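You operate a simulated robot arm through the tools that you are given. There is no shell and no other tool.

The job below is to be done with a simulated two-armed robot. You get a single attempt, and the scene is never put back.

## Task
Move the blue, green, red and purple lollies to their own colour holes.

The check looks at the end state, three seconds after you hand in, the way a careful person would. Anything else that was tipped, shoved, dropped, spilled or broken makes it a failure.

## Robot
Two 7-joint arms with fingered hands on one trunk that stands fixed in place. Base frame: the origin is at the foot of the trunk, x ahead of it, y to its left, z up. Lengths are in mm, angles in degrees, forces in N, time in s.
The left shoulder is at [50, 214, 869], the right one opposite. With the tool pointing down near the work surface each hand reaches from about 360 to 880 mm from the base axis, measured 20 degrees to its own side. Payload 3 kg a hand.
The TCP of each hand is the grasp point between the finger pads, 26 mm short of the fingertips. In the tool frame z runs along the fingers and y along their closing line. The gripper opens to 132 mm; its body begins 73 mm behind the TCP. The gripper is a hand of 3 fingers: y runs from the thumb to the fingers, the wrist lies at [0, 0, -229] in the tool frame, and closing takes about 1.5 s.
Orientation is told as [roll, pitch, yaw] about the base's x, y, z axes, in that order, counted from this pose: with the fingers straight down and closing along the base's y, the tool's x points along the base's -x, its y along +y and its z along -z.

## Interface
- The arms move only by the tool servo_tool. It takes "left_steps", "right_steps" or both (then of equal length, played together; a hand with none holds still); each is a list of rows, each an object of numbers (a shift or turn left out is 0, a gripper value left out holds the last): "tx", "ty", "tz": the shift along the base's x, y, z in mm; "wx", "wy", "wz": the turn, a rotation vector about the base's x, y, z in degrees. In form: [{"tx": .., "ty": .., "tz": .., "wx": .., "wy": .., "wz": ..}, ...]. A call has 1 to 20 rows; each row is the pose to reach, as a shift and turn from the pose commanded when the call began. "left_hand" and "right_hand" are, for a hand that has rows, the opening, from 0 (shut) to 1 (fully open), set as the call begins (left out, the last holds). Each row takes 0.2 s and may step no farther than 50 mm and 8.6 degrees from the row before; otherwise, or with a gripper value out of range, the whole call is refused. A pose out of reach is approached as far as the arm can. The call stops where the force on the tool passes 40 N (or 10 N more than at its start, if that is more) or the arm is blocked; 0.2 s more then pass. Each finger travels about 72 mm/s and halts on what it meets, pressing with about 24 N; the grip force reading is that of the motor and also rises with nothing between the fingers. The clock runs only during rows and for 0.2 s after the last one: add rows that repeat a pose to give the fingers time. It gives the time, the measured TCP pose, the force on the tool (base axes), the opening and the grip force at its end, in the units of the frame above (readings bear some noise), with the torque about the TCP (base axes, N m) and any sound that the robot's microphone picked up.
- Cameras (640 x 400 px; columns grow to the right, rows downward): "scene" is now at [37.1, -7, 1507.8]; the picture's right is [-0.10, -1.00, 0.00], its down [-0.60, 0.06, -0.80] and it looks along [0.79, -0.08, -0.61] (base axes); focal length 308 px, centre (320, 200). "left" rides on the left gripper at [-62, 3, -92] in its tool frame; the picture's right is [-0.05, -1.00, 0.00], its down [0.83, -0.04, -0.56] and it looks along [0.55, -0.03, 0.83] (tool axes); focal length 230 px, centre (320, 200). "right" rides on the right gripper at [62, 3, -92] in its tool frame; the picture's right is [-0.05, 1.00, 0.00], its down [-0.83, -0.04, -0.56] and it looks along [-0.55, -0.03, 0.83] (tool axes); focal length 230 px, centre (320, 200). There is no depth. A picture from a camera that has moved, and an enlarged one, comes with that camera's place and axes in the base frame and with its lens.
- camera(camera): a new picture of that camera. The clock stands still meanwhile.
- set_fingers(finger1, finger2, thumb_bend, hand): sets how far each is bent, from 0 (flat) to 1 (curled in); at 0.3 the hand is open as for a grip, at 0.7 the pads meet at the TCP. One left out holds its place. A second passes; each finger stops where it meets its share of the squeeze, and holds until it gets a number again. A gripper value or a shape takes the hand back. It gives what a move gives, with no picture; readings hold the bend of each and the force on the fingers (four entries, about 0 where the hand has none), thumb and palm.
- preshape(shape, hand): the hand has 3 fingers and takes this shape, open, in about a second: jaw (thumb against the fingers, like two jaws); tri (thumb and two fingers); tip (a fingertip pinch); poke (one finger out to press); point (the index stretched); flat (the hand flat); cup (the hand cupped); fist (a fist). The gripper value then closes the fingers along that shape, each until it touches; the sizes above hold for jaw. It gives what a move gives, with no picture.
- aim_head(pan, tilt): turns the head with the scene camera to pan (to the left, within 86 degrees either way) and tilt (down, from -29 to 69), counted from straight ahead of the robot. It gives what a move gives.
- close_up(camera, box): a new picture of the part [left, top, right, bottom] of that camera's present view, enlarged. The clock stands still meanwhile.
- finish_job(): hands the job in; it is judged then, once.

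Nothing tells you positions but the pictures and the camera data. Unless the task says otherwise, let go and move clear before handing in.

The tools are called after ">>>" by a JSON object that holds its "name" and its "arguments". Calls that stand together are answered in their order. servo_tool: Moves the arms, as the interface text tells. Its arguments: {"type":"object","properties":{"left_steps":{"type":"array","items":{"type":"object","properties":{"tx":{"type":"number"},"ty":{"type":"number"},"tz":{"type":"number"},"wx":{"type":"number"},"wy":{"type":"number"},"wz":{"type":"number"}}}},"left_hand":{"type":"number"},"right_steps":{"type":"array","items":{"type":"object","properties":{"tx":{"type":"number"},"ty":{"type":"number"},"tz":{"type":"number"},"wx":{"type":"number"},"wy":{"type":"number"},"wz":{"type":"number"}}}},"right_hand":{"type":"number"}},"required":[]} The other tools are called the same way: preshape (shape, hand) gives the hand a shape; set_fingers (finger1, finger2, thumb_bend, hand) moves the fingers one by one; aim_head (pan, tilt) turns the head that bears the scene camera; camera (camera) takes a picture; close_up (camera, box) takes an enlarged picture of a part of a camera's view; finish_job () hands the job in.

At the start:

```text
clock: 0.0
left_tcp_pos: [420.2, 119.5, 1239.9]
left_ee_rot: [0.0, 0.0, -7.5]
left_contact_force: [-0.3, -0.3, -0.2]
left_ft_torque: [0.0, 0.02, 0.0]
left_grip_width: 132.0
left_finger_force: 0.0
left_shape: jaw
left_bend: [0.3, 0.3, 0.3]
left_finger forces: [0.0, 0.0, 0.0, 0.0, 0.0, 0.1]
right_tcp_pos: [454.2, -278.5, 1243.3]
right_ee_rot: [0.1, 0.0, -7.6]
right_contact_force: [-0.8, 0.3, 0.8]
right_ft_torque: [0.0, 0.01, 0.0]
right_grip_width: 132.1
right_finger_force: 0.0
right_shape: jaw
right_bend: [0.3, 0.3, 0.3]
right_finger forces: [0.0, 0.0, 0.1, 0.0, 0.0, 0.0]
head pan, tilt (commanded): [-5.4, 37.3]
```

scene: 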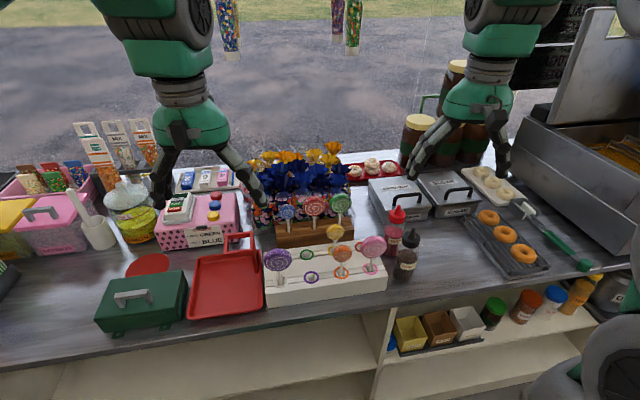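
right: 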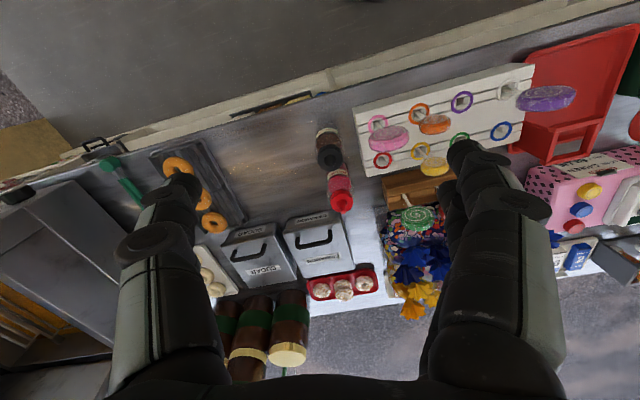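
left: 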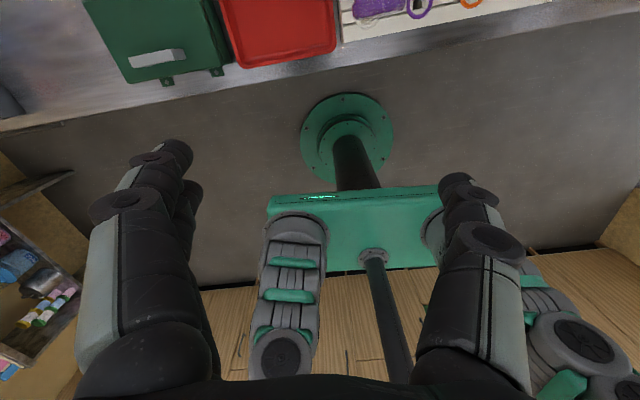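

I see a white rack with lollies and coloured rings in front of the robot, and more lollies in a wooden block behind it. I'll take enlarged pictures to find holes and lollies before moving.

>>> {"name": "close_up", "arguments": {"camera": "scene", "box": [240, 170, 400, 310]}}

>>> {"name": "close_up", "arguments": {"camera": "right", "box": [340, 40, 600, 260]}}

>>> {"name": "close_up", "arguments": {"camera": "scene", "box": [80, 120, 480, 350]}}

```text
2.86 times, centred on (320, 240) of scene
camera zoom: at [37.1, -7.0, 1507.8], right [-0.1, -1.0, 0.0], down [-0.6, 0.06, -0.8], along [0.79, -0.08, -0.61], focal length 882 px, centre (320, 86)
```

zoom: 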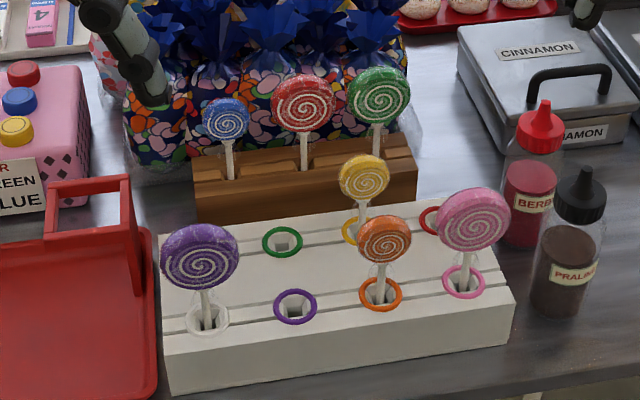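

```text
1.82 times, centred on (470, 150) of right
camera zoom: at [393.7, -268.0, 1335.1], right [0.18, 0.98, 0.0], down [0.82, -0.15, 0.56], along [0.55, -0.1, -0.83], focal length 418 px, centre (47, 291)
```

zoom: 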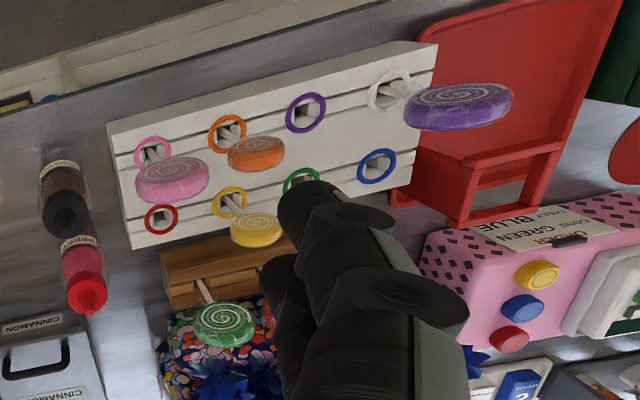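

```text
1.60 times, centred on (280, 235) of scene
camera zoom: at [37.1, -7.0, 1507.8], right [-0.1, -1.0, 0.0], down [-0.6, 0.06, -0.8], along [0.79, -0.08, -0.61], focal length 494 px, centre (384, 144)
```

zoom: 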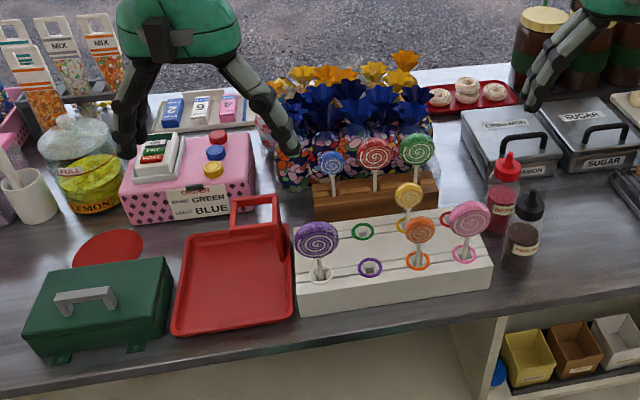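

The rack has two rows: white (holding purple), purple, orange and pink in front, and blue, green, yellow and red behind. Blue, red and green stand in the wooden block at about x 710. I'll shift the left hand aside and bring the right hand's camera over the rack for a better look.

>>> {"name": "servo_tool", "arguments": {"left_steps": [{"ty": 40}, {"ty": 80}, {"ty": 120}, {"ty": 160}, {"ty": 180}, {"ty": 180}], "right_steps": [{"ty": 0, "wz": 7.6}, {"ty": 45, "wz": 7.6}, {"ty": 90, "wz": 7.6}, {"ty": 135, "wz": 7.6}, {"ty": 180, "wz": 7.6}, {"ty": 220, "tx": -20, "wz": 7.6}]}}

>>> {"name": "camera", "arguments": {"camera": "right"}}

>>> {"name": "camera", "arguments": {"camera": "scene"}}

```text
clock: 1.4
left_tcp_pos: [419.9, 299.1, 1240.1]
left_ee_rot: [0.0, 0.0, -7.5]
left_contact_force: [-0.4, 0.2, -0.2]
left_ft_torque: [0.02, -0.01, 0.0]
left_grip_width: 132.1
left_finger_force: 0.1
left_shape: jaw
left_bend: [0.3, 0.3, 0.3]
left_finger forces: [0.0, 0.0, 0.0, 0.0, 0.1, 0.0]
right_tcp_pos: [433.9, -58.2, 1243.8]
right_ee_rot: [0.0, -0.1, 0.0]
right_contact_force: [-0.1, -0.6, -0.3]
right_ft_torque: [-0.04, 0.02, -0.02]
right_grip_width: 131.8
right_finger_force: 0.0
right_shape: jaw
right_bend: [0.3, 0.3, 0.3]
right_finger forces: [0.0, 0.1, 0.1, 0.0, 0.1, 0.0]
head pan, tilt (commanded): [-5.4, 37.3]
```

```text
taken
camera right: at [372.2, -56.1, 1335.5], right [0.05, 1.0, 0.0], down [0.83, -0.04, 0.55], along [0.55, -0.03, -0.83], focal length 230 px, centre (320, 200)
```

right: 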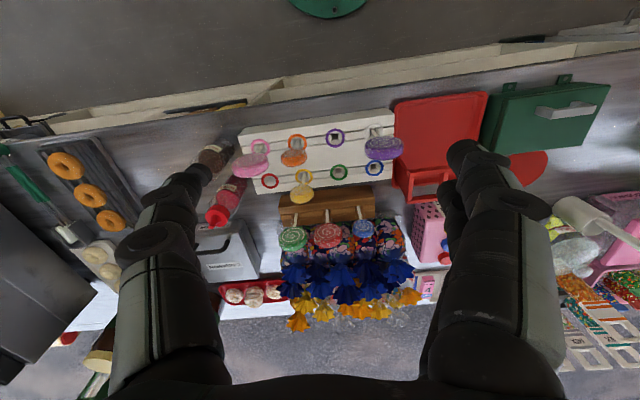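

```text
taken
camera scene: at [37.1, -7.0, 1507.8], right [-0.1, -1.0, 0.0], down [-0.6, 0.06, -0.8], along [0.79, -0.08, -0.61], focal length 308 px, centre (320, 200)
```

scene: 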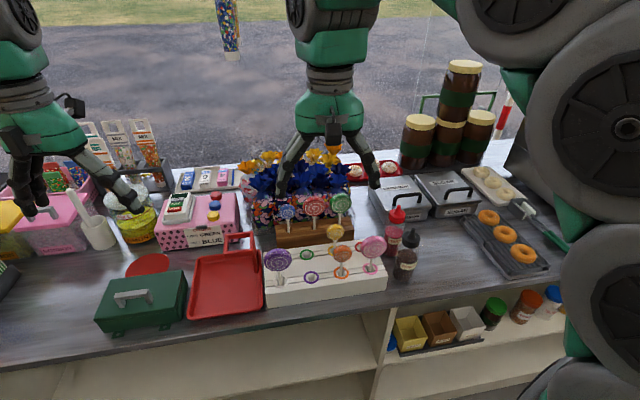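

>>> {"name": "close_up", "arguments": {"camera": "right", "box": [220, 100, 460, 250]}}

>>> {"name": "close_up", "arguments": {"camera": "right", "box": [260, 180, 440, 340]}}

>>> {"name": "close_up", "arguments": {"camera": "scene", "box": [250, 180, 410, 310]}}

```text
2.67 times, centred on (340, 175) of right
camera zoom: at [372.2, -56.1, 1335.5], right [0.05, 1.0, 0.0], down [0.83, -0.04, 0.55], along [0.55, -0.03, -0.83], focal length 614 px, centre (267, 267)
```

zoom: 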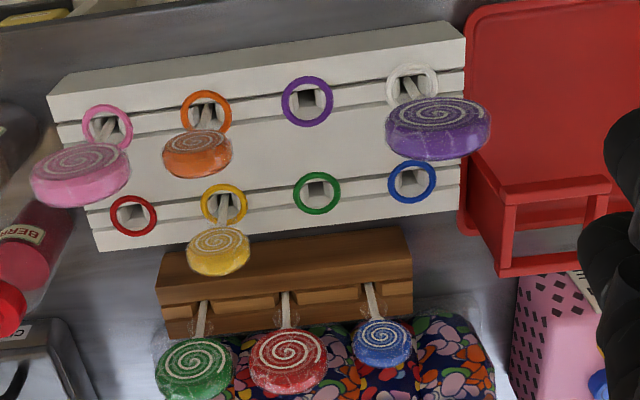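

```text
2.50 times, centred on (350, 260) of right
camera zoom: at [372.2, -56.1, 1335.5], right [0.05, 1.0, 0.0], down [0.83, -0.04, 0.55], along [0.55, -0.03, -0.83], focal length 575 px, centre (245, 50)
```

zoom: 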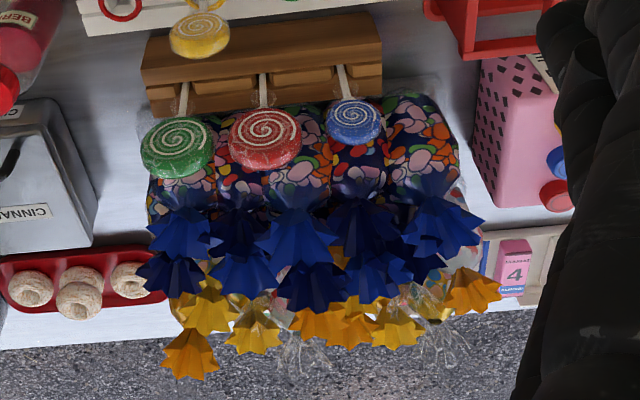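

```text
3.08 times, centred on (330, 245) of scene
camera zoom: at [37.1, -7.0, 1507.8], right [-0.1, -1.0, 0.0], down [-0.6, 0.06, -0.8], along [0.79, -0.08, -0.61], focal length 949 px, centre (289, 62)
```

zoom: 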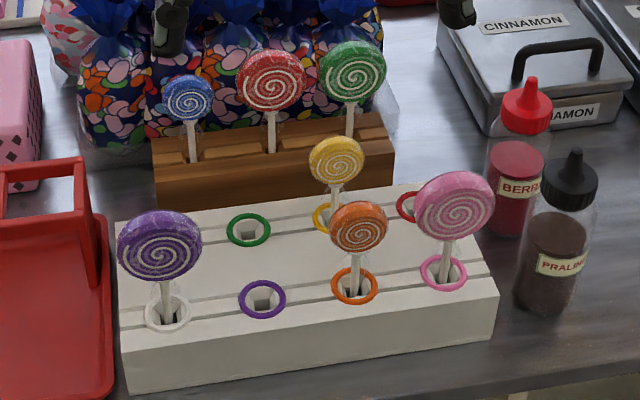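

I have clear views of all rings and lollies, but the depth baseline is poor. I'll turn the right hand 90° for a side view, which also tests whether that yaw can be reached for gripping the discs face to face.

>>> {"name": "servo_tool", "arguments": {"right_steps": [{"tx": 10, "ty": -10, "wz": 8.2}, {"tx": 20, "ty": -20, "wz": 16.4}, {"tx": 30, "ty": -30, "wz": 24.6}, {"tx": 40, "ty": -40, "wz": 32.8}, {"tx": 50, "ty": -50, "wz": 41}, {"tx": 60, "ty": -60, "wz": 49.2}, {"tx": 75, "ty": -80, "wz": 57.4}, {"tx": 90, "ty": -100, "wz": 65.6}, {"tx": 105, "ty": -120, "wz": 73.8}, {"tx": 120, "ty": -140, "wz": 82}, {"tx": 140, "ty": -160, "wz": 90}, {"tx": 140, "ty": -160, "wz": 90}]}}

>>> {"name": "camera", "arguments": {"camera": "right"}}

>>> {"name": "camera", "arguments": {"camera": "scene"}}

```text
clock: 4.0
left_tcp_pos: [419.7, 301.3, 1240.6]
left_ee_rot: [-0.1, 0.1, -7.5]
left_contact_force: [0.1, 0.5, 0.4]
left_ft_torque: [-0.04, -0.06, -0.01]
left_grip_width: 132.0
left_finger_force: 0.0
left_shape: jaw
left_bend: [0.3, 0.3, 0.3]
left_finger forces: [0.1, 0.0, 0.0, 0.1, 0.0, 0.0]
right_tcp_pos: [557.4, -208.1, 1227.5]
right_ee_rot: [-0.2, 0.1, 89.9]
right_contact_force: [-1.1, 0.1, 0.1]
right_ft_torque: [-0.06, 0.0, 0.01]
right_grip_width: 132.0
right_finger_force: 0.0
right_shape: jaw
right_bend: [0.3, 0.3, 0.3]
right_finger forces: [0.0, 0.1, 0.0, 0.0, 0.0, 0.0]
right hand out of reach, approached as far as the arm can: row 11, 12
head pan, tilt (commanded): [-5.4, 37.3]
```

```text
taken
camera right: at [554.2, -271.0, 1318.1], right [-1.0, 0.05, 0.0], down [0.04, 0.83, 0.55], along [0.03, 0.55, -0.83], focal length 230 px, centre (320, 200)
```

right: 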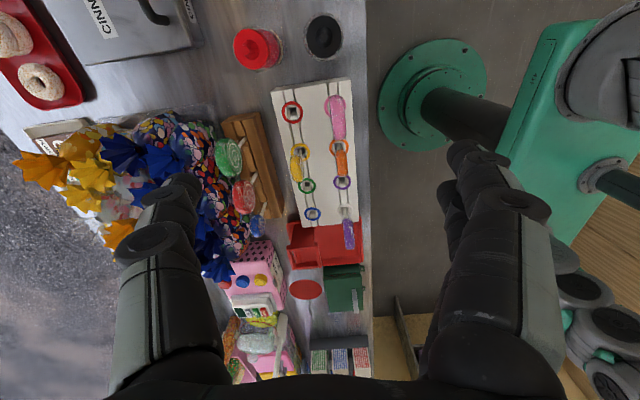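

```text
taken
camera scene: at [37.0, -7.0, 1507.8], right [-0.1, -1.0, 0.0], down [-0.6, 0.06, -0.8], along [0.79, -0.08, -0.61], focal length 308 px, centre (320, 200)
```

scene: 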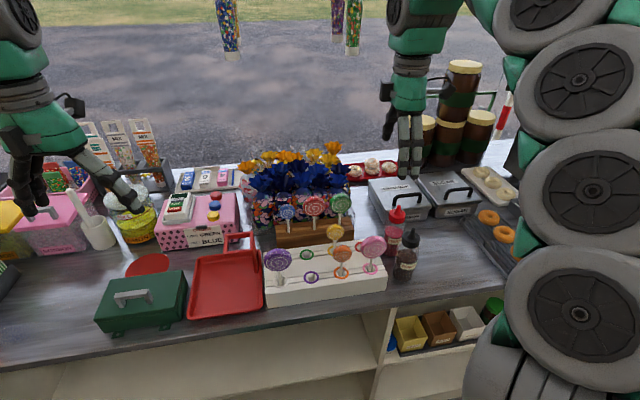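

Yaw 90° works but only just at this height. I'll lower the hand about 140 mm for a closer side view, staying well above everything.

>>> {"name": "servo_tool", "arguments": {"right_steps": [{"tz": -40}, {"tz": -80}, {"tz": -120}, {"tz": -140}, {"tz": -140}]}}

>>> {"name": "camera", "arguments": {"camera": "right"}}

>>> {"name": "close_up", "arguments": {"camera": "right", "box": [180, 60, 400, 260]}}

```text
clock: 5.2
left_tcp_pos: [420.1, 299.8, 1240.1]
left_ee_rot: [0.0, 0.0, -7.6]
left_contact_force: [0.6, 0.5, -0.1]
left_ft_torque: [0.0, 0.04, -0.02]
left_grip_width: 132.0
left_finger_force: 0.1
left_shape: jaw
left_bend: [0.3, 0.3, 0.3]
left_finger forces: [0.1, 0.0, 0.1, 0.1, 0.0, 0.1]
right_tcp_pos: [558.8, -207.9, 1087.0]
right_ee_rot: [0.1, 0.0, 90.0]
right_contact_force: [0.3, -0.4, 0.0]
right_ft_torque: [0.01, -0.01, -0.02]
right_grip_width: 132.1
right_finger_force: 0.1
right_shape: jaw
right_bend: [0.3, 0.3, 0.3]
right_finger forces: [0.0, 0.0, 0.1, 0.1, 0.1, 0.1]
head pan, tilt (commanded): [-5.4, 37.3]
```

```text
taken
camera right: at [554.7, -270.4, 1178.1], right [-1.0, 0.05, 0.0], down [0.04, 0.83, 0.56], along [0.03, 0.55, -0.83], focal length 230 px, centre (320, 200)
```

right: 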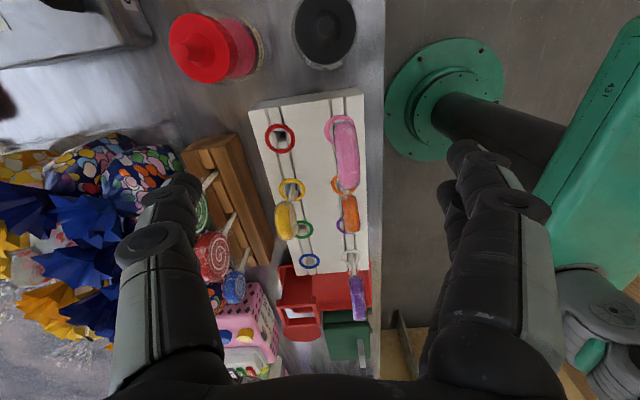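

```text
2.00 times, centred on (290, 160) of right
camera zoom: at [554.7, -270.4, 1178.1], right [-1.0, 0.05, 0.0], down [0.04, 0.83, 0.56], along [0.03, 0.55, -0.83], focal length 460 px, centre (380, 280)
```

zoom: 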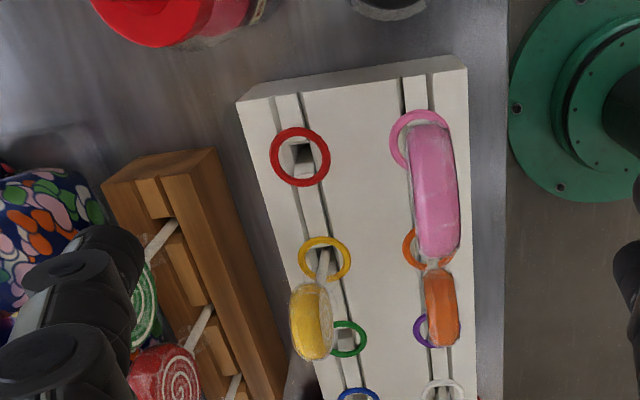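

I now have consistent positions: rings at z≈892 on a 75 mm grid (red ≈(610,-178), green ≈(597,-27), blue ≈(590,48), purple ≈(520,-34), white ≈(513,42)). The block's lollies are at about (704,-130), (701,-57) and (695,19), heads at z≈970. Next I'll look at the gap behind the block's lollies from the right side.

>>> {"name": "servo_tool", "arguments": {"right_steps": [{"tx": 40, "ty": -10}, {"tx": 80, "ty": -20}, {"tx": 120, "ty": -30}, {"tx": 150, "ty": -40}, {"tx": 150, "ty": -40}]}}

>>> {"name": "camera", "arguments": {"camera": "right"}}

>>> {"name": "close_up", "arguments": {"camera": "right", "box": [240, 140, 460, 290]}}

```text
clock: 6.4
left_tcp_pos: [420.7, 300.4, 1240.5]
left_ee_rot: [0.0, 0.0, -7.6]
left_contact_force: [-0.2, 0.8, -0.1]
left_ft_torque: [-0.04, -0.01, 0.0]
left_grip_width: 131.9
left_finger_force: 0.0
left_shape: jaw
left_bend: [0.3, 0.3, 0.3]
left_finger forces: [0.1, 0.0, 0.1, 0.0, 0.1, 0.0]
right_tcp_pos: [621.5, -233.4, 1082.5]
right_ee_rot: [0.1, 0.1, 90.0]
right_contact_force: [0.5, 0.7, 0.5]
right_ft_torque: [-0.13, 0.0, -0.02]
right_grip_width: 131.8
right_finger_force: 0.0
right_shape: jaw
right_bend: [0.3, 0.3, 0.3]
right_finger forces: [0.1, 0.0, 0.0, 0.0, 0.0, 0.0]
right hand out of reach, approached as far as the arm can: row 2, 3, 4, 5
head pan, tilt (commanded): [-5.4, 37.3]
```

```text
taken
camera right: at [619.4, -294.7, 1173.4], right [-1.0, 0.05, 0.0], down [0.04, 0.83, 0.55], along [0.03, 0.55, -0.83], focal length 230 px, centre (320, 200)
```

right: 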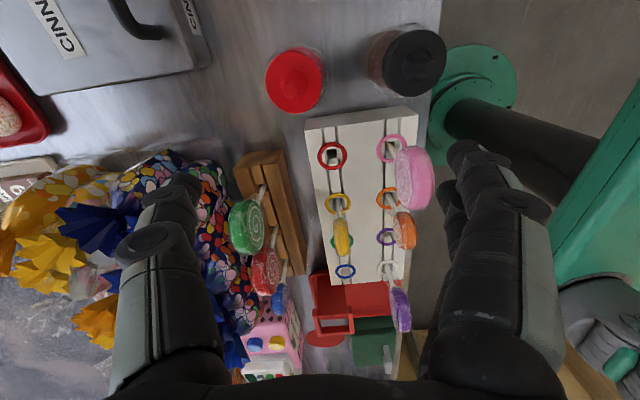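

```text
2.67 times, centred on (350, 215) of right
camera zoom: at [619.4, -294.7, 1173.4], right [-1.0, 0.05, 0.0], down [0.04, 0.83, 0.55], along [0.03, 0.55, -0.83], focal length 614 px, centre (240, 160)
```

zoom: 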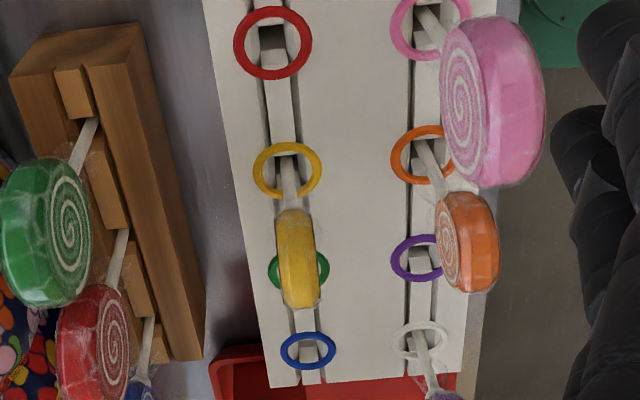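

At yaw +90° the right arm runs out of reach at x≈620. The mirrored turn should suit the arms better, so I'll turn the left hand to about yaw +95° (thumb on the far side) over the area and bring the right hand back.

>>> {"name": "servo_tool", "arguments": {"left_steps": [{"tx": 10, "ty": -10, "tz": -10, "wz": 8.5}, {"tx": 20, "ty": -20, "tz": -20, "wz": 17}, {"tx": 30, "ty": -30, "tz": -30, "wz": 25.5}, {"tx": 45, "ty": -40, "tz": -45, "wz": 34}, {"tx": 60, "ty": -50, "tz": -60, "wz": 42.5}, {"tx": 75, "ty": -60, "tz": -75, "wz": 51}, {"tx": 90, "ty": -70, "tz": -90, "wz": 59.5}, {"tx": 105, "ty": -80, "tz": -105, "wz": 68}, {"tx": 120, "ty": -90, "tz": -120, "wz": 76.5}, {"tx": 140, "ty": -100, "tz": -130, "wz": 85}, {"tx": 160, "ty": -110, "tz": -140, "wz": 93.5}, {"tx": 180, "ty": -120, "tz": -140, "wz": 102}, {"tx": 180, "ty": -120, "tz": -140, "wz": 102}], "right_steps": [{"tx": -10, "ty": -5, "tz": 5, "wz": -8.5}, {"tx": -20, "ty": -10, "tz": 10, "wz": -17}, {"tx": -30, "ty": -15, "tz": 15, "wz": -25.5}, {"tx": -45, "ty": -20, "tz": 20, "wz": -34}, {"tx": -60, "ty": -25, "tz": 25, "wz": -42.5}, {"tx": -75, "ty": -30, "tz": 30, "wz": -51}, {"tx": -90, "ty": -35, "tz": 35, "wz": -59.5}, {"tx": -105, "ty": -40, "tz": 40, "wz": -68}, {"tx": -120, "ty": -45, "tz": 45, "wz": -76.5}, {"tx": -140, "ty": -55, "tz": 50, "wz": -85}, {"tx": -160, "ty": -65, "tz": 55, "wz": -93.5}, {"tx": -170, "ty": -70, "tz": 60, "wz": -102}, {"tx": -170, "ty": -70, "tz": 60, "wz": -102}]}}

>>> {"name": "camera", "arguments": {"camera": "left"}}

>>> {"name": "camera", "arguments": {"camera": "scene"}}

```text
clock: 9.2
left_tcp_pos: [593.3, 182.3, 1099.1]
left_ee_rot: [-0.2, 0.0, 91.7]
left_contact_force: [0.0, -0.3, 0.0]
left_ft_torque: [0.03, 0.01, -0.02]
left_grip_width: 132.1
left_finger_force: 0.1
left_shape: jaw
left_bend: [0.3, 0.3, 0.3]
left_finger forces: [0.0, 0.0, 0.0, 0.1, 0.0, 0.1]
left hand out of reach, approached as far as the arm can: row 12, 13
right_tcp_pos: [455.7, -302.3, 1145.3]
right_ee_rot: [-0.1, 0.0, -12.1]
right_contact_force: [0.2, 0.8, -0.2]
right_ft_torque: [0.01, 0.0, -0.01]
right_grip_width: 131.9
right_finger_force: 0.0
right_shape: jaw
right_bend: [0.3, 0.3, 0.3]
right_finger forces: [0.1, 0.1, 0.1, 0.0, 0.0, 0.1]
head pan, tilt (commanded): [-5.4, 37.3]
```

```text
taken
camera left: at [588.9, 243.3, 1193.0], right [1.0, 0.08, 0.0], down [0.07, -0.83, 0.56], along [0.04, -0.55, -0.83], focal length 230 px, centre (320, 200)
```

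left: 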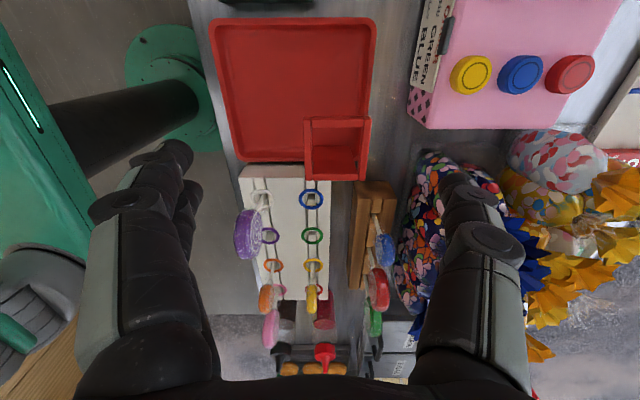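

```text
taken
camera scene: at [37.1, -7.0, 1507.8], right [-0.09, -1.0, 0.0], down [-0.6, 0.06, -0.8], along [0.79, -0.08, -0.61], focal length 308 px, centre (320, 200)
```

scene: 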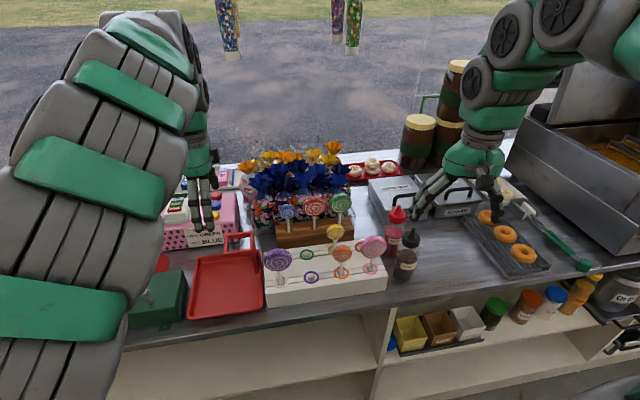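

The left hand reaches yaw ≈92° here, at its limit for this height. Lower poses should reach farther, so I'll descend while moving towards the blue lolly, staying above all heads (tops about z 1005).

>>> {"name": "servo_tool", "arguments": {"left_steps": [{"ty": -20, "tz": -15}, {"ty": -40, "tz": -30}, {"tx": 10, "ty": -60, "tz": -45}, {"tx": 20, "ty": -75, "tz": -50}, {"tx": 40, "ty": -80, "tz": -50}, {"tx": 40, "ty": -80, "tz": -50}]}}

>>> {"name": "camera", "arguments": {"camera": "left"}}

```text
clock: 10.6
left_tcp_pos: [592.6, 151.9, 1077.3]
left_ee_rot: [0.1, 0.1, 94.4]
left_contact_force: [0.1, -0.6, -0.2]
left_ft_torque: [-0.01, 0.02, -0.03]
left_grip_width: 132.0
left_finger_force: 0.0
left_shape: jaw
left_bend: [0.3, 0.3, 0.3]
left_finger forces: [0.0, 0.1, 0.0, 0.0, 0.0, 0.1]
left hand out of reach, approached as far as the arm can: row 1, 2, 3, 4, 5, 6
right_tcp_pos: [455.6, -302.6, 1144.9]
right_ee_rot: [0.1, 0.0, -12.0]
right_contact_force: [-0.2, 0.1, -0.4]
right_ft_torque: [0.02, -0.02, -0.01]
right_grip_width: 131.9
right_finger_force: 0.0
right_shape: jaw
right_bend: [0.3, 0.3, 0.3]
right_finger forces: [0.0, 0.1, 0.1, 0.1, 0.1, 0.0]
head pan, tilt (commanded): [-5.4, 37.3]
```

```text
taken
camera left: at [586.0, 212.7, 1171.2], right [0.99, 0.13, 0.0], down [0.11, -0.82, 0.56], along [0.07, -0.55, -0.83], focal length 230 px, centre (320, 200)
```

left: 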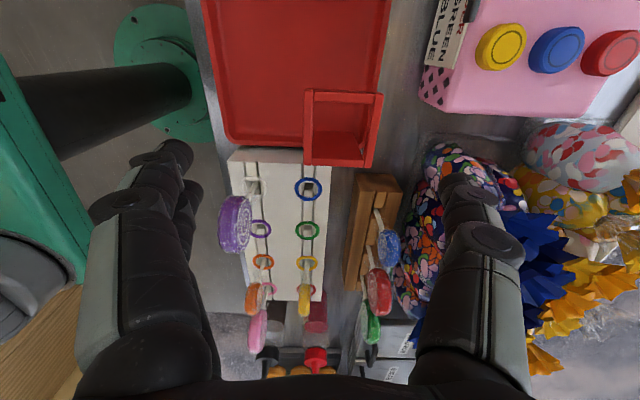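

The left arm is stalling at yaw 94° short of the requested spot. I'll reduce the yaw in steps at the same place to see what yaw frees up its reach.

>>> {"name": "servo_tool", "arguments": {"left_steps": [{"wz": -8}, {"wz": -16}, {"wz": -24}, {"wz": -24}]}}

```text
clock: 11.6
left_tcp_pos: [593.1, 149.7, 1079.7]
left_ee_rot: [0.1, -0.1, 70.3]
left_contact_force: [-0.2, 0.0, -0.7]
left_ft_torque: [0.02, -0.01, -0.02]
left_grip_width: 132.0
left_finger_force: 0.0
left_shape: jaw
left_bend: [0.3, 0.3, 0.3]
left_finger forces: [0.1, 0.0, 0.0, 0.1, 0.1, 0.0]
right_tcp_pos: [454.2, -302.9, 1145.3]
right_ee_rot: [0.0, 0.0, -12.0]
right_contact_force: [-0.3, -0.2, -0.2]
right_ft_torque: [0.0, -0.03, 0.01]
right_grip_width: 131.8
right_finger_force: 0.1
right_shape: jaw
right_bend: [0.3, 0.3, 0.3]
right_finger forces: [0.0, 0.0, 0.0, 0.0, 0.1, 0.0]
head pan, tilt (commanded): [-5.4, 37.3]
```

The commanded pose follows the reached one, and yaw 70° sits fine here. Now I'll try moving towards the blue lolly at this yaw, still above the heads.

>>> {"name": "servo_tool", "arguments": {"left_steps": [{"ty": -30, "tz": -10}, {"tx": 15, "ty": -60, "tz": -20}, {"tx": 30, "ty": -90, "tz": -20}, {"tx": 50, "ty": -110, "tz": -20}, {"tx": 70, "ty": -130, "tz": -20}, {"tx": 95, "ty": -130, "tz": -20}, {"tx": 95, "ty": -130, "tz": -20}]}}

>>> {"name": "camera", "arguments": {"camera": "left"}}

>>> {"name": "camera", "arguments": {"camera": "scene"}}

```text
clock: 13.2
left_tcp_pos: [636.4, 48.3, 1058.3]
left_ee_rot: [0.0, 0.0, 70.4]
left_contact_force: [0.2, 0.1, 0.8]
left_ft_torque: [-0.04, -0.02, -0.03]
left_grip_width: 132.0
left_finger_force: 0.0
left_shape: jaw
left_bend: [0.3, 0.3, 0.3]
left_finger forces: [0.0, 0.0, 0.1, 0.0, 0.0, 0.1]
left hand out of reach, approached as far as the arm can: row 4, 5, 6, 7
right_tcp_pos: [455.3, -302.2, 1145.3]
right_ee_rot: [0.0, 0.0, -12.1]
right_contact_force: [0.3, 0.1, -0.6]
right_ft_torque: [0.05, 0.07, 0.01]
right_grip_width: 132.0
right_finger_force: 0.0
right_shape: jaw
right_bend: [0.3, 0.3, 0.3]
right_finger forces: [0.0, 0.0, 0.0, 0.0, 0.0, 0.1]
head pan, tilt (commanded): [-5.4, 37.3]
```

```text
taken
camera left: at [655.2, 106.5, 1151.6], right [0.96, -0.29, 0.0], down [-0.24, -0.8, 0.56], along [-0.16, -0.53, -0.83], focal length 230 px, centre (320, 200)
```

left: 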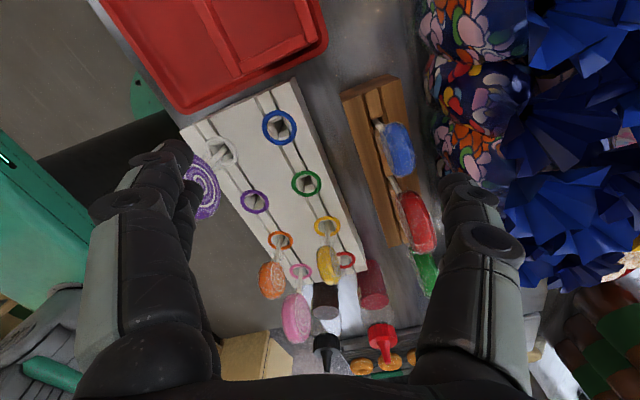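

```text
taken
camera scene: at [37.1, -7.0, 1507.8], right [-0.1, -1.0, 0.0], down [-0.6, 0.06, -0.8], along [0.79, -0.08, -0.61], focal length 308 px, centre (320, 200)
```

scene: 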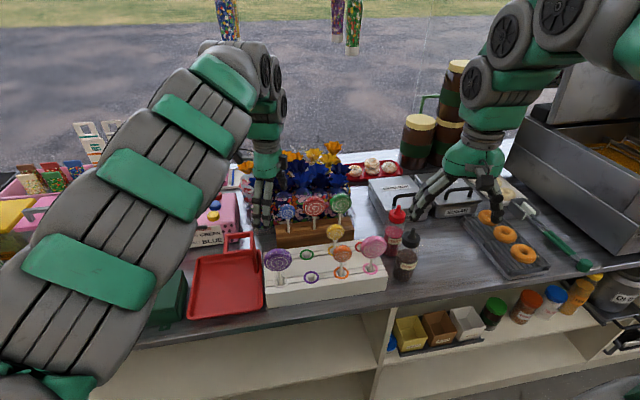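

At yaw 70° the left arm stalls at x≈636 (z 1058), and the paper flowers behind the block stand up to z≈1030. I'll turn the left hand back to about yaw 0 to see whether its straight reach is better, which decides the grip style.

>>> {"name": "servo_tool", "arguments": {"left_steps": [{"wz": -8.5, "tx": -5, "tz": 5}, {"wz": -17, "tx": -10, "tz": 10}, {"wz": -25.5, "tx": -15, "tz": 12}, {"wz": -34, "tx": -15, "tz": 12}, {"wz": -42.5, "tx": -15, "tz": 12}, {"wz": -51, "tx": -15, "tz": 12}, {"wz": -59.5, "tx": -15, "tz": 12}, {"wz": -68, "tx": -15, "tz": 12}, {"wz": -68, "tx": 0, "tz": 12}, {"wz": -68, "tx": 20, "tz": 12}, {"wz": -68, "tx": 44, "tz": 12}, {"wz": -68, "tx": 44, "tz": 12}]}}

>>> {"name": "camera", "arguments": {"camera": "left"}}

>>> {"name": "camera", "arguments": {"camera": "scene"}}

```text
clock: 15.8
left_tcp_pos: [681.1, 47.4, 1070.4]
left_ee_rot: [0.0, 0.0, 2.6]
left_contact_force: [0.9, 1.1, 0.0]
left_ft_torque: [-0.02, 0.0, 0.01]
left_grip_width: 132.1
left_finger_force: 0.1
left_shape: jaw
left_bend: [0.3, 0.3, 0.3]
left_finger forces: [0.0, 0.1, 0.0, 0.0, 0.0, 0.0]
right_tcp_pos: [454.4, -303.7, 1146.3]
right_ee_rot: [0.0, 0.1, -12.0]
right_contact_force: [0.4, -0.2, -0.4]
right_ft_torque: [0.02, 0.0, 0.0]
right_grip_width: 131.9
right_finger_force: 0.0
right_shape: jaw
right_bend: [0.3, 0.3, 0.3]
right_finger forces: [0.0, 0.0, 0.0, 0.0, 0.0, 0.1]
head pan, tilt (commanded): [-5.4, 37.3]
```

```text
taken
camera left: at [743.4, 53.0, 1163.8], right [0.09, -1.0, 0.0], down [-0.83, -0.08, 0.56], along [-0.55, -0.05, -0.83], focal length 230 px, centre (320, 200)
```

left: 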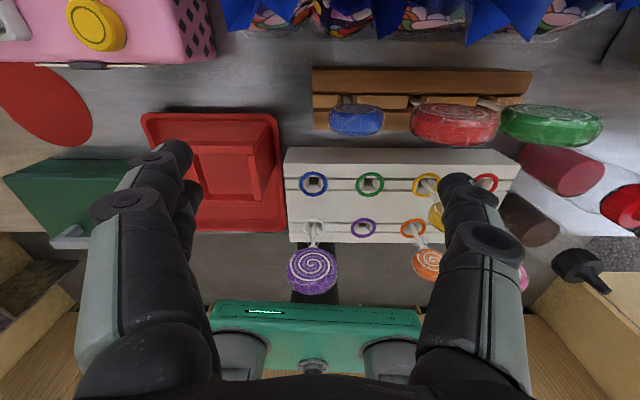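

```text
taken
camera scene: at [37.1, -7.0, 1507.8], right [-0.1, -1.0, 0.0], down [-0.6, 0.06, -0.8], along [0.79, -0.08, -0.61], focal length 308 px, centre (320, 200)
```

scene: 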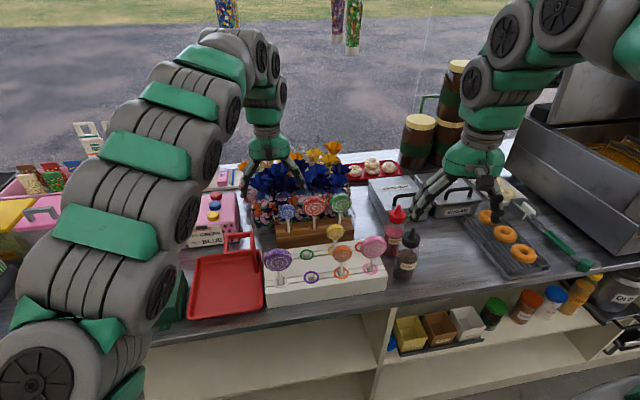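

At yaw ≈0 the reach is fine (x 681), so a yaw near 0 is the way to grip. This view from behind is very good, so I'll enlarge it to measure the lollies, block and rings.

>>> {"name": "close_up", "arguments": {"camera": "left", "box": [270, 50, 630, 300]}}

>>> {"name": "close_up", "arguments": {"camera": "left", "box": [300, 50, 620, 160]}}

```text
1.60 times, centred on (450, 175) of left
camera zoom: at [743.4, 53.0, 1163.8], right [0.09, -1.0, 0.0], down [-0.83, -0.08, 0.56], along [-0.55, -0.05, -0.83], focal length 368 px, centre (112, 240)
```

zoom: 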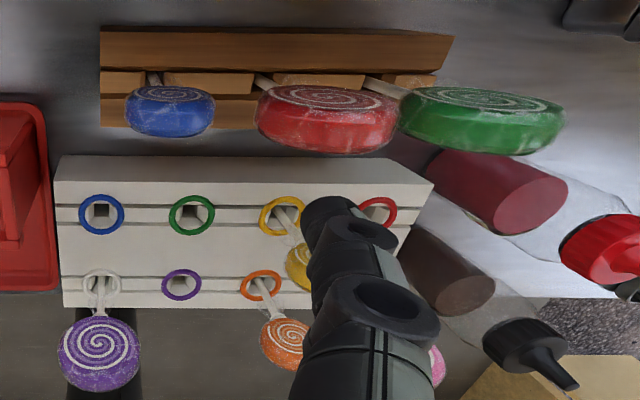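

```text
2.00 times, centred on (460, 105) of left
camera zoom: at [743.4, 53.0, 1163.8], right [0.09, -1.0, 0.0], down [-0.83, -0.08, 0.56], along [-0.55, -0.05, -0.83], focal length 460 px, centre (40, 390)
```

zoom: 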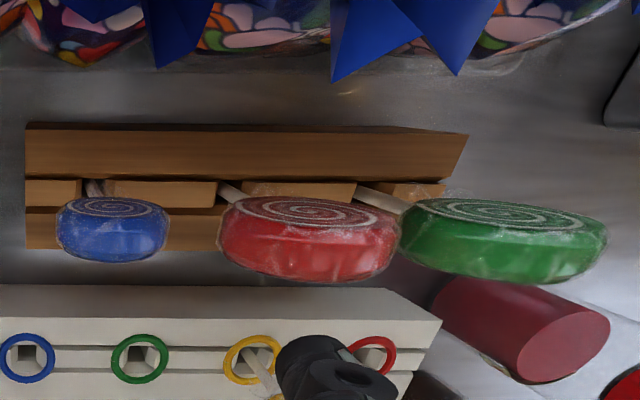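

The measurements agree to within a couple of mm: blue head (695,18,964), red (701,-57,974), green (706,-131,972), and ring holes as before. Before choosing the grip I want a closer look at the hand's finger geometry.

>>> {"name": "close_up", "arguments": {"camera": "scene", "box": [200, 100, 350, 200]}}

>>> {"name": "close_up", "arguments": {"camera": "scene", "box": [390, 100, 530, 230]}}

>>> {"name": "camera", "arguments": {"camera": "right"}}

```text
4.00 times, centred on (275, 150) of scene
camera zoom: at [37.1, -7.0, 1507.8], right [-0.1, -1.0, 0.0], down [-0.6, 0.06, -0.8], along [0.79, -0.08, -0.61], focal length 1234 px, centre (500, 400)
```

zoom: 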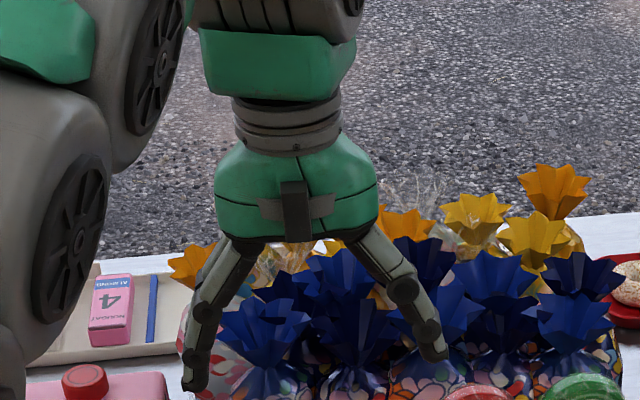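

```text
3.08 times, centred on (460, 165) of scene
camera zoom: at [37.1, -7.0, 1507.8], right [-0.1, -1.0, 0.0], down [-0.6, 0.06, -0.8], along [0.79, -0.08, -0.61], focal length 949 px, centre (-111, 308)
```

zoom: 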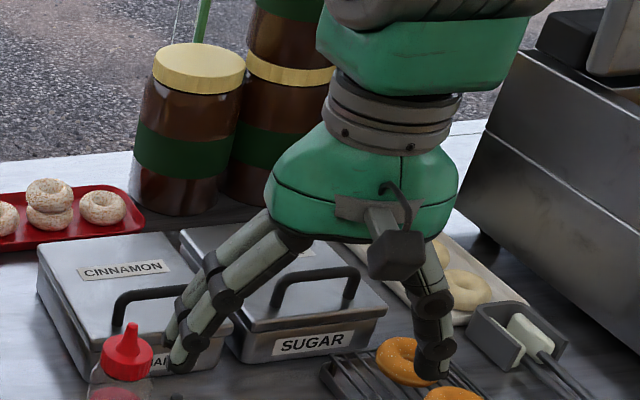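

```text
taken
camera right: at [395.3, -287.3, 1237.0], right [0.26, 0.97, 0.0], down [0.8, -0.21, 0.56], along [0.54, -0.14, -0.83], focal length 230 px, centre (320, 200)
```

right: 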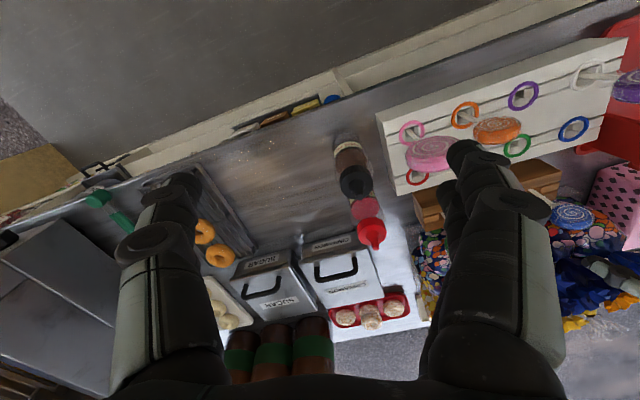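

Rim-gripping the discs with a near-vertical hand at yaw ≈5° looks feasible, with the thumb on the −y side in the gap and the fingers on the free +y side, taking blue, then red, then green. I'll close the left hand partway in the air to see the real finger shape at that width.

>>> {"name": "servo_tool", "arguments": {"left_steps": [{"tz": 0}, {"tz": 0}, {"tz": 0}, {"tz": 0}, {"tz": 0}, {"tz": 0}], "left_hand": 0.42}}

>>> {"name": "camera", "arguments": {"camera": "left"}}

>>> {"name": "close_up", "arguments": {"camera": "scene", "box": [210, 110, 340, 220]}}

```text
clock: 17.2
left_tcp_pos: [681.0, 47.3, 1069.6]
left_ee_rot: [0.0, 0.0, 2.4]
left_contact_force: [-0.4, 0.7, -0.2]
left_ft_torque: [0.0, 0.0, 0.01]
left_grip_width: 55.8
left_finger_force: 0.0
left_shape: jaw
left_bend: [0.73, 0.73, 0.7]
left_finger forces: [0.0, 0.0, 0.0, 0.0, 0.0, 0.1]
right_tcp_pos: [454.6, -302.7, 1146.1]
right_ee_rot: [0.0, 0.0, -12.1]
right_contact_force: [-0.5, -0.2, -0.3]
right_ft_torque: [-0.01, -0.01, 0.0]
right_grip_width: 132.0
right_finger_force: 0.0
right_shape: jaw
right_bend: [0.3, 0.3, 0.3]
right_finger forces: [0.0, 0.0, 0.1, 0.1, 0.1, 0.0]
head pan, tilt (commanded): [-5.4, 37.3]
```

```text
taken
camera left: at [743.3, 52.9, 1163.7], right [0.09, -1.0, 0.0], down [-0.83, -0.08, 0.56], along [-0.55, -0.05, -0.83], focal length 230 px, centre (320, 200)
```

left: 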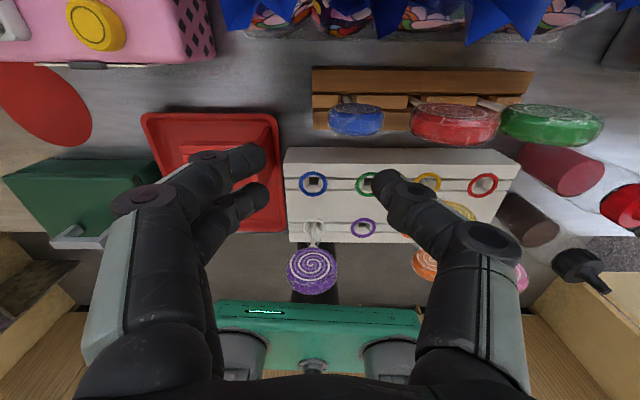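

```text
3.64 times, centred on (275, 165) of scene
camera zoom: at [37.1, -7.0, 1507.8], right [-0.1, -1.0, 0.0], down [-0.6, 0.06, -0.8], along [0.79, -0.08, -0.61], focal length 1122 px, centre (484, 327)
```

zoom: 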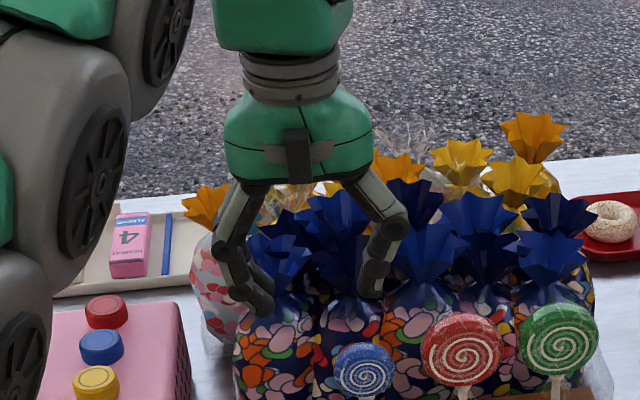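

At partial width the knuckles stay wide and the fingertips slope inwards. That suggests pinching the thin stick just under the head, with the disc sitting in the V between the fingers. I'll close the left hand fully and try the "tip" shape on the right hand to compare.

>>> {"name": "servo_tool", "arguments": {"left_steps": [{"tz": 0}, {"tz": 0}, {"tz": 0}, {"tz": 0}, {"tz": 0}, {"tz": 0}], "left_hand": 0.0}}

>>> {"name": "preshape", "arguments": {"shape": "tip", "hand": "right"}}

>>> {"name": "camera", "arguments": {"camera": "left"}}

>>> {"name": "camera", "arguments": {"camera": "right"}}

>>> {"name": "close_up", "arguments": {"camera": "scene", "box": [210, 110, 340, 220]}}

>>> {"name": "close_up", "arguments": {"camera": "scene", "box": [390, 100, 530, 230]}}

```text
clock: 18.6
left_tcp_pos: [682.7, 47.1, 1070.4]
left_ee_rot: [0.0, 0.0, 2.5]
left_contact_force: [0.4, -0.1, -0.4]
left_ft_torque: [-0.01, 0.02, 0.02]
left_grip_width: 0.0
left_finger_force: 23.5
left_shape: jaw
left_bend: [0.63, 0.63, 0.66]
left_finger forces: [0.0, 0.1, 0.0, 0.0, 0.0, 0.0]
right_tcp_pos: [455.4, -301.8, 1145.0]
right_ee_rot: [0.1, 0.0, -12.1]
right_contact_force: [1.3, 0.3, -1.0]
right_ft_torque: [-0.02, 0.0, -0.02]
right_grip_width: 132.0
right_finger_force: 0.1
right_shape: jaw
right_bend: [0.3, 0.3, 0.3]
right_finger forces: [0.0, 0.0, 0.0, 0.1, 0.1, 0.0]
head pan, tilt (commanded): [-5.4, 37.3]
```

```text
clock: 19.5
left_tcp_pos: [680.9, 47.0, 1071.4]
left_ee_rot: [0.0, 0.1, 2.4]
left_contact_force: [-0.6, 0.1, 0.2]
left_ft_torque: [0.02, 0.01, -0.01]
left_grip_width: 0.0
left_finger_force: 24.3
left_shape: jaw
left_bend: [0.63, 0.63, 0.66]
left_finger forces: [0.0, 0.0, 0.0, 0.0, 0.0, 0.1]
right_tcp_pos: [454.6, -302.0, 1144.8]
right_ee_rot: [0.0, -0.1, -12.1]
right_contact_force: [0.3, 0.4, 0.5]
right_ft_torque: [-0.02, 0.04, -0.01]
right_grip_width: 131.8
right_finger_force: 0.3
right_shape: tip
right_bend: [0.3, 0.3, 0.3]
right_finger forces: [0.0, 0.0, 0.1, 0.1, 0.0, 0.1]
head pan, tilt (commanded): [-5.4, 37.3]
```

```text
taken
camera left: at [743.2, 52.9, 1163.9], right [0.09, -1.0, 0.0], down [-0.83, -0.08, 0.56], along [-0.55, -0.05, -0.83], focal length 230 px, centre (320, 200)
```

left: 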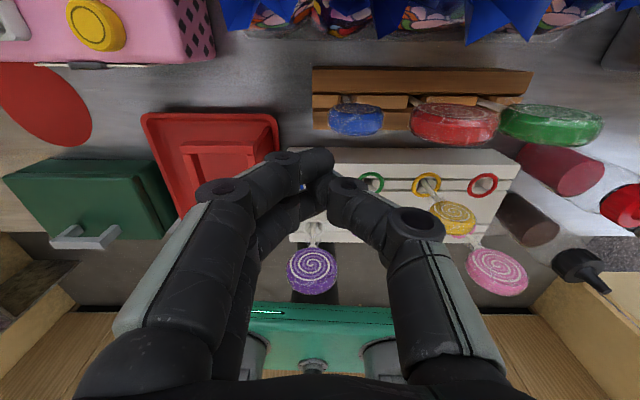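

```text
taken
camera right: at [395.3, -287.3, 1237.0], right [0.26, 0.97, 0.0], down [0.8, -0.21, 0.56], along [0.54, -0.14, -0.83], focal length 230 px, centre (320, 200)
```

right: 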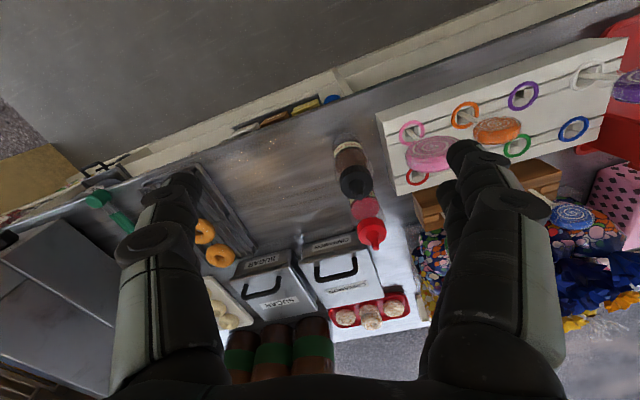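

```text
3.64 times, centred on (275, 165) of scene
camera zoom: at [37.1, -7.0, 1507.8], right [-0.1, -1.0, 0.0], down [-0.6, 0.06, -0.8], along [0.79, -0.08, -0.61], focal length 1122 px, centre (484, 327)
```

zoom: 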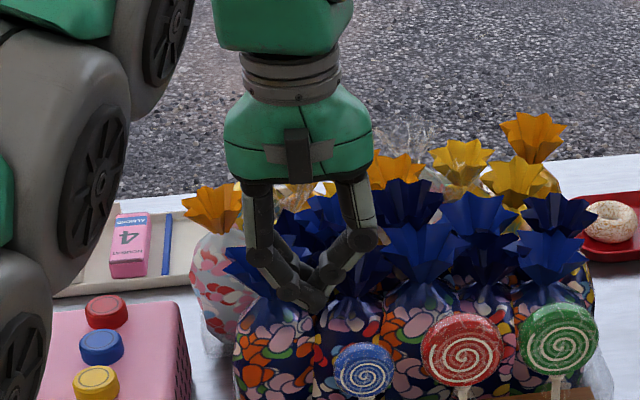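

```text
3.08 times, centred on (460, 165) of scene
camera zoom: at [37.1, -7.0, 1507.8], right [-0.1, -1.0, 0.0], down [-0.6, 0.06, -0.8], along [0.79, -0.08, -0.61], focal length 949 px, centre (-111, 308)
```

zoom: 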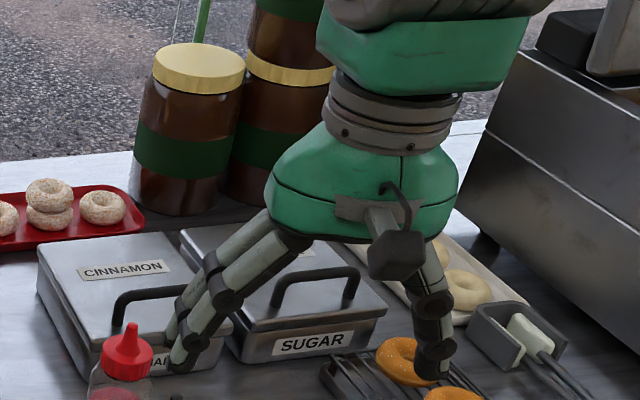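

When fully closed, the hand is narrow (about ±48 mm) with the fingertips meeting in a V, which is good for pinching the stick with the disc inside the V. I'll look closer at where the tips meet.

>>> {"name": "close_up", "arguments": {"camera": "left", "box": [220, 120, 420, 260]}}

>>> {"name": "close_up", "arguments": {"camera": "scene", "box": [225, 130, 305, 200]}}

```text
2.86 times, centred on (320, 190) of left
camera zoom: at [743.2, 52.9, 1163.9], right [0.09, -1.0, 0.0], down [-0.83, -0.08, 0.56], along [-0.55, -0.05, -0.83], focal length 657 px, centre (320, 229)
```

zoom: 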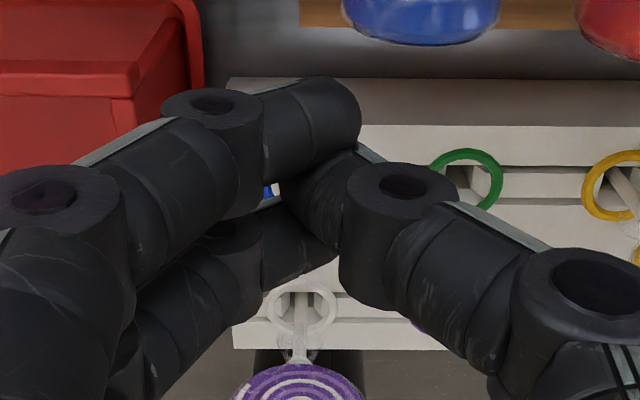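

```text
5.71 times, centred on (265, 165) of scene
camera zoom: at [37.1, -7.0, 1507.8], right [-0.1, -1.0, 0.0], down [-0.6, 0.06, -0.8], along [0.79, -0.08, -0.61], focal length 1763 px, centre (634, 400)
```

zoom: 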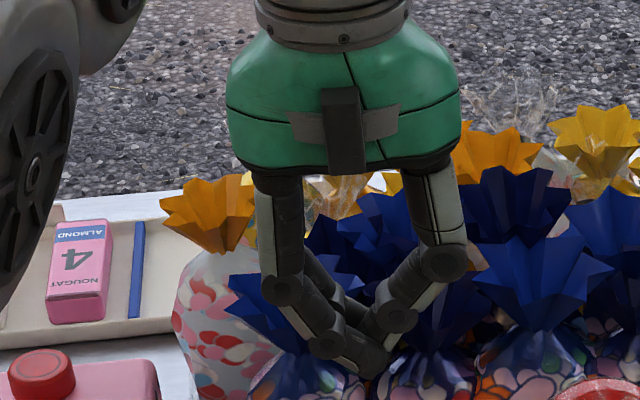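

The closed jaw shape has the tip links curled nearly flat against each other. I'll close the right hand in the "tip" shape to compare the pinch.

>>> {"name": "servo_tool", "arguments": {"right_steps": [{"tz": 0}, {"tz": 0}, {"tz": 0}, {"tz": 0}, {"tz": 0}, {"tz": 0}, {"tz": 0}], "right_hand": 0.0}}

>>> {"name": "close_up", "arguments": {"camera": "scene", "box": [410, 120, 510, 210]}}

>>> {"name": "close_up", "arguments": {"camera": "right", "box": [200, 100, 440, 280]}}

```text
clock: 21.1
left_tcp_pos: [682.8, 46.4, 1070.4]
left_ee_rot: [0.0, 0.0, 2.6]
left_contact_force: [0.2, 0.1, 0.4]
left_ft_torque: [-0.01, 0.0, 0.02]
left_grip_width: 0.2
left_finger_force: 23.6
left_shape: jaw
left_bend: [0.63, 0.63, 0.66]
left_finger forces: [0.0, 0.0, 0.0, 0.0, 0.0, 0.0]
right_tcp_pos: [454.5, -303.1, 1145.6]
right_ee_rot: [-0.1, 0.0, -12.0]
right_contact_force: [0.1, 0.0, 0.2]
right_ft_torque: [-0.05, 0.0, 0.02]
right_grip_width: 0.0
right_finger_force: 23.9
right_shape: tip
right_bend: [0.63, 0.63, 0.66]
right_finger forces: [0.1, 0.1, 0.1, 0.1, 0.0, 0.0]
head pan, tilt (commanded): [-5.4, 37.3]
```

```text
4.44 times, centred on (460, 165) of scene
camera zoom: at [37.1, -7.0, 1507.8], right [-0.1, -1.0, 0.0], down [-0.6, 0.06, -0.8], along [0.79, -0.08, -0.61], focal length 1371 px, centre (-302, 356)
```

zoom: 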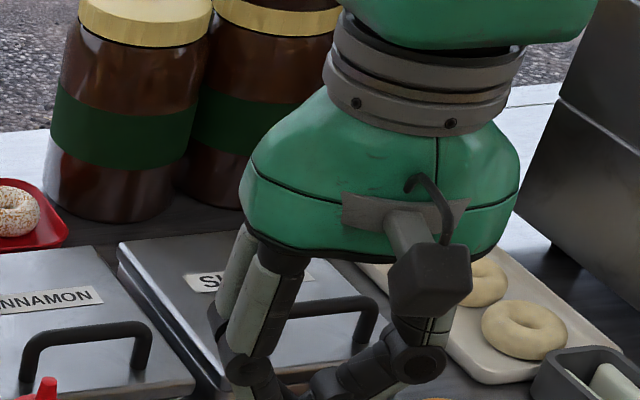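

```text
2.22 times, centred on (320, 190) of right
camera zoom: at [395.3, -287.3, 1237.0], right [0.26, 0.97, 0.0], down [0.8, -0.21, 0.56], along [0.54, -0.14, -0.83], focal length 511 px, centre (320, 222)
```

zoom: 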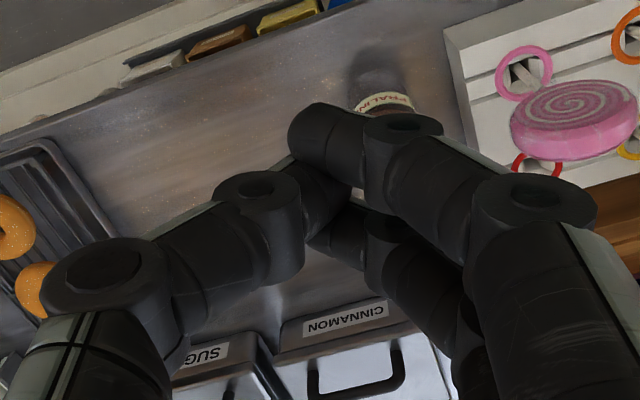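

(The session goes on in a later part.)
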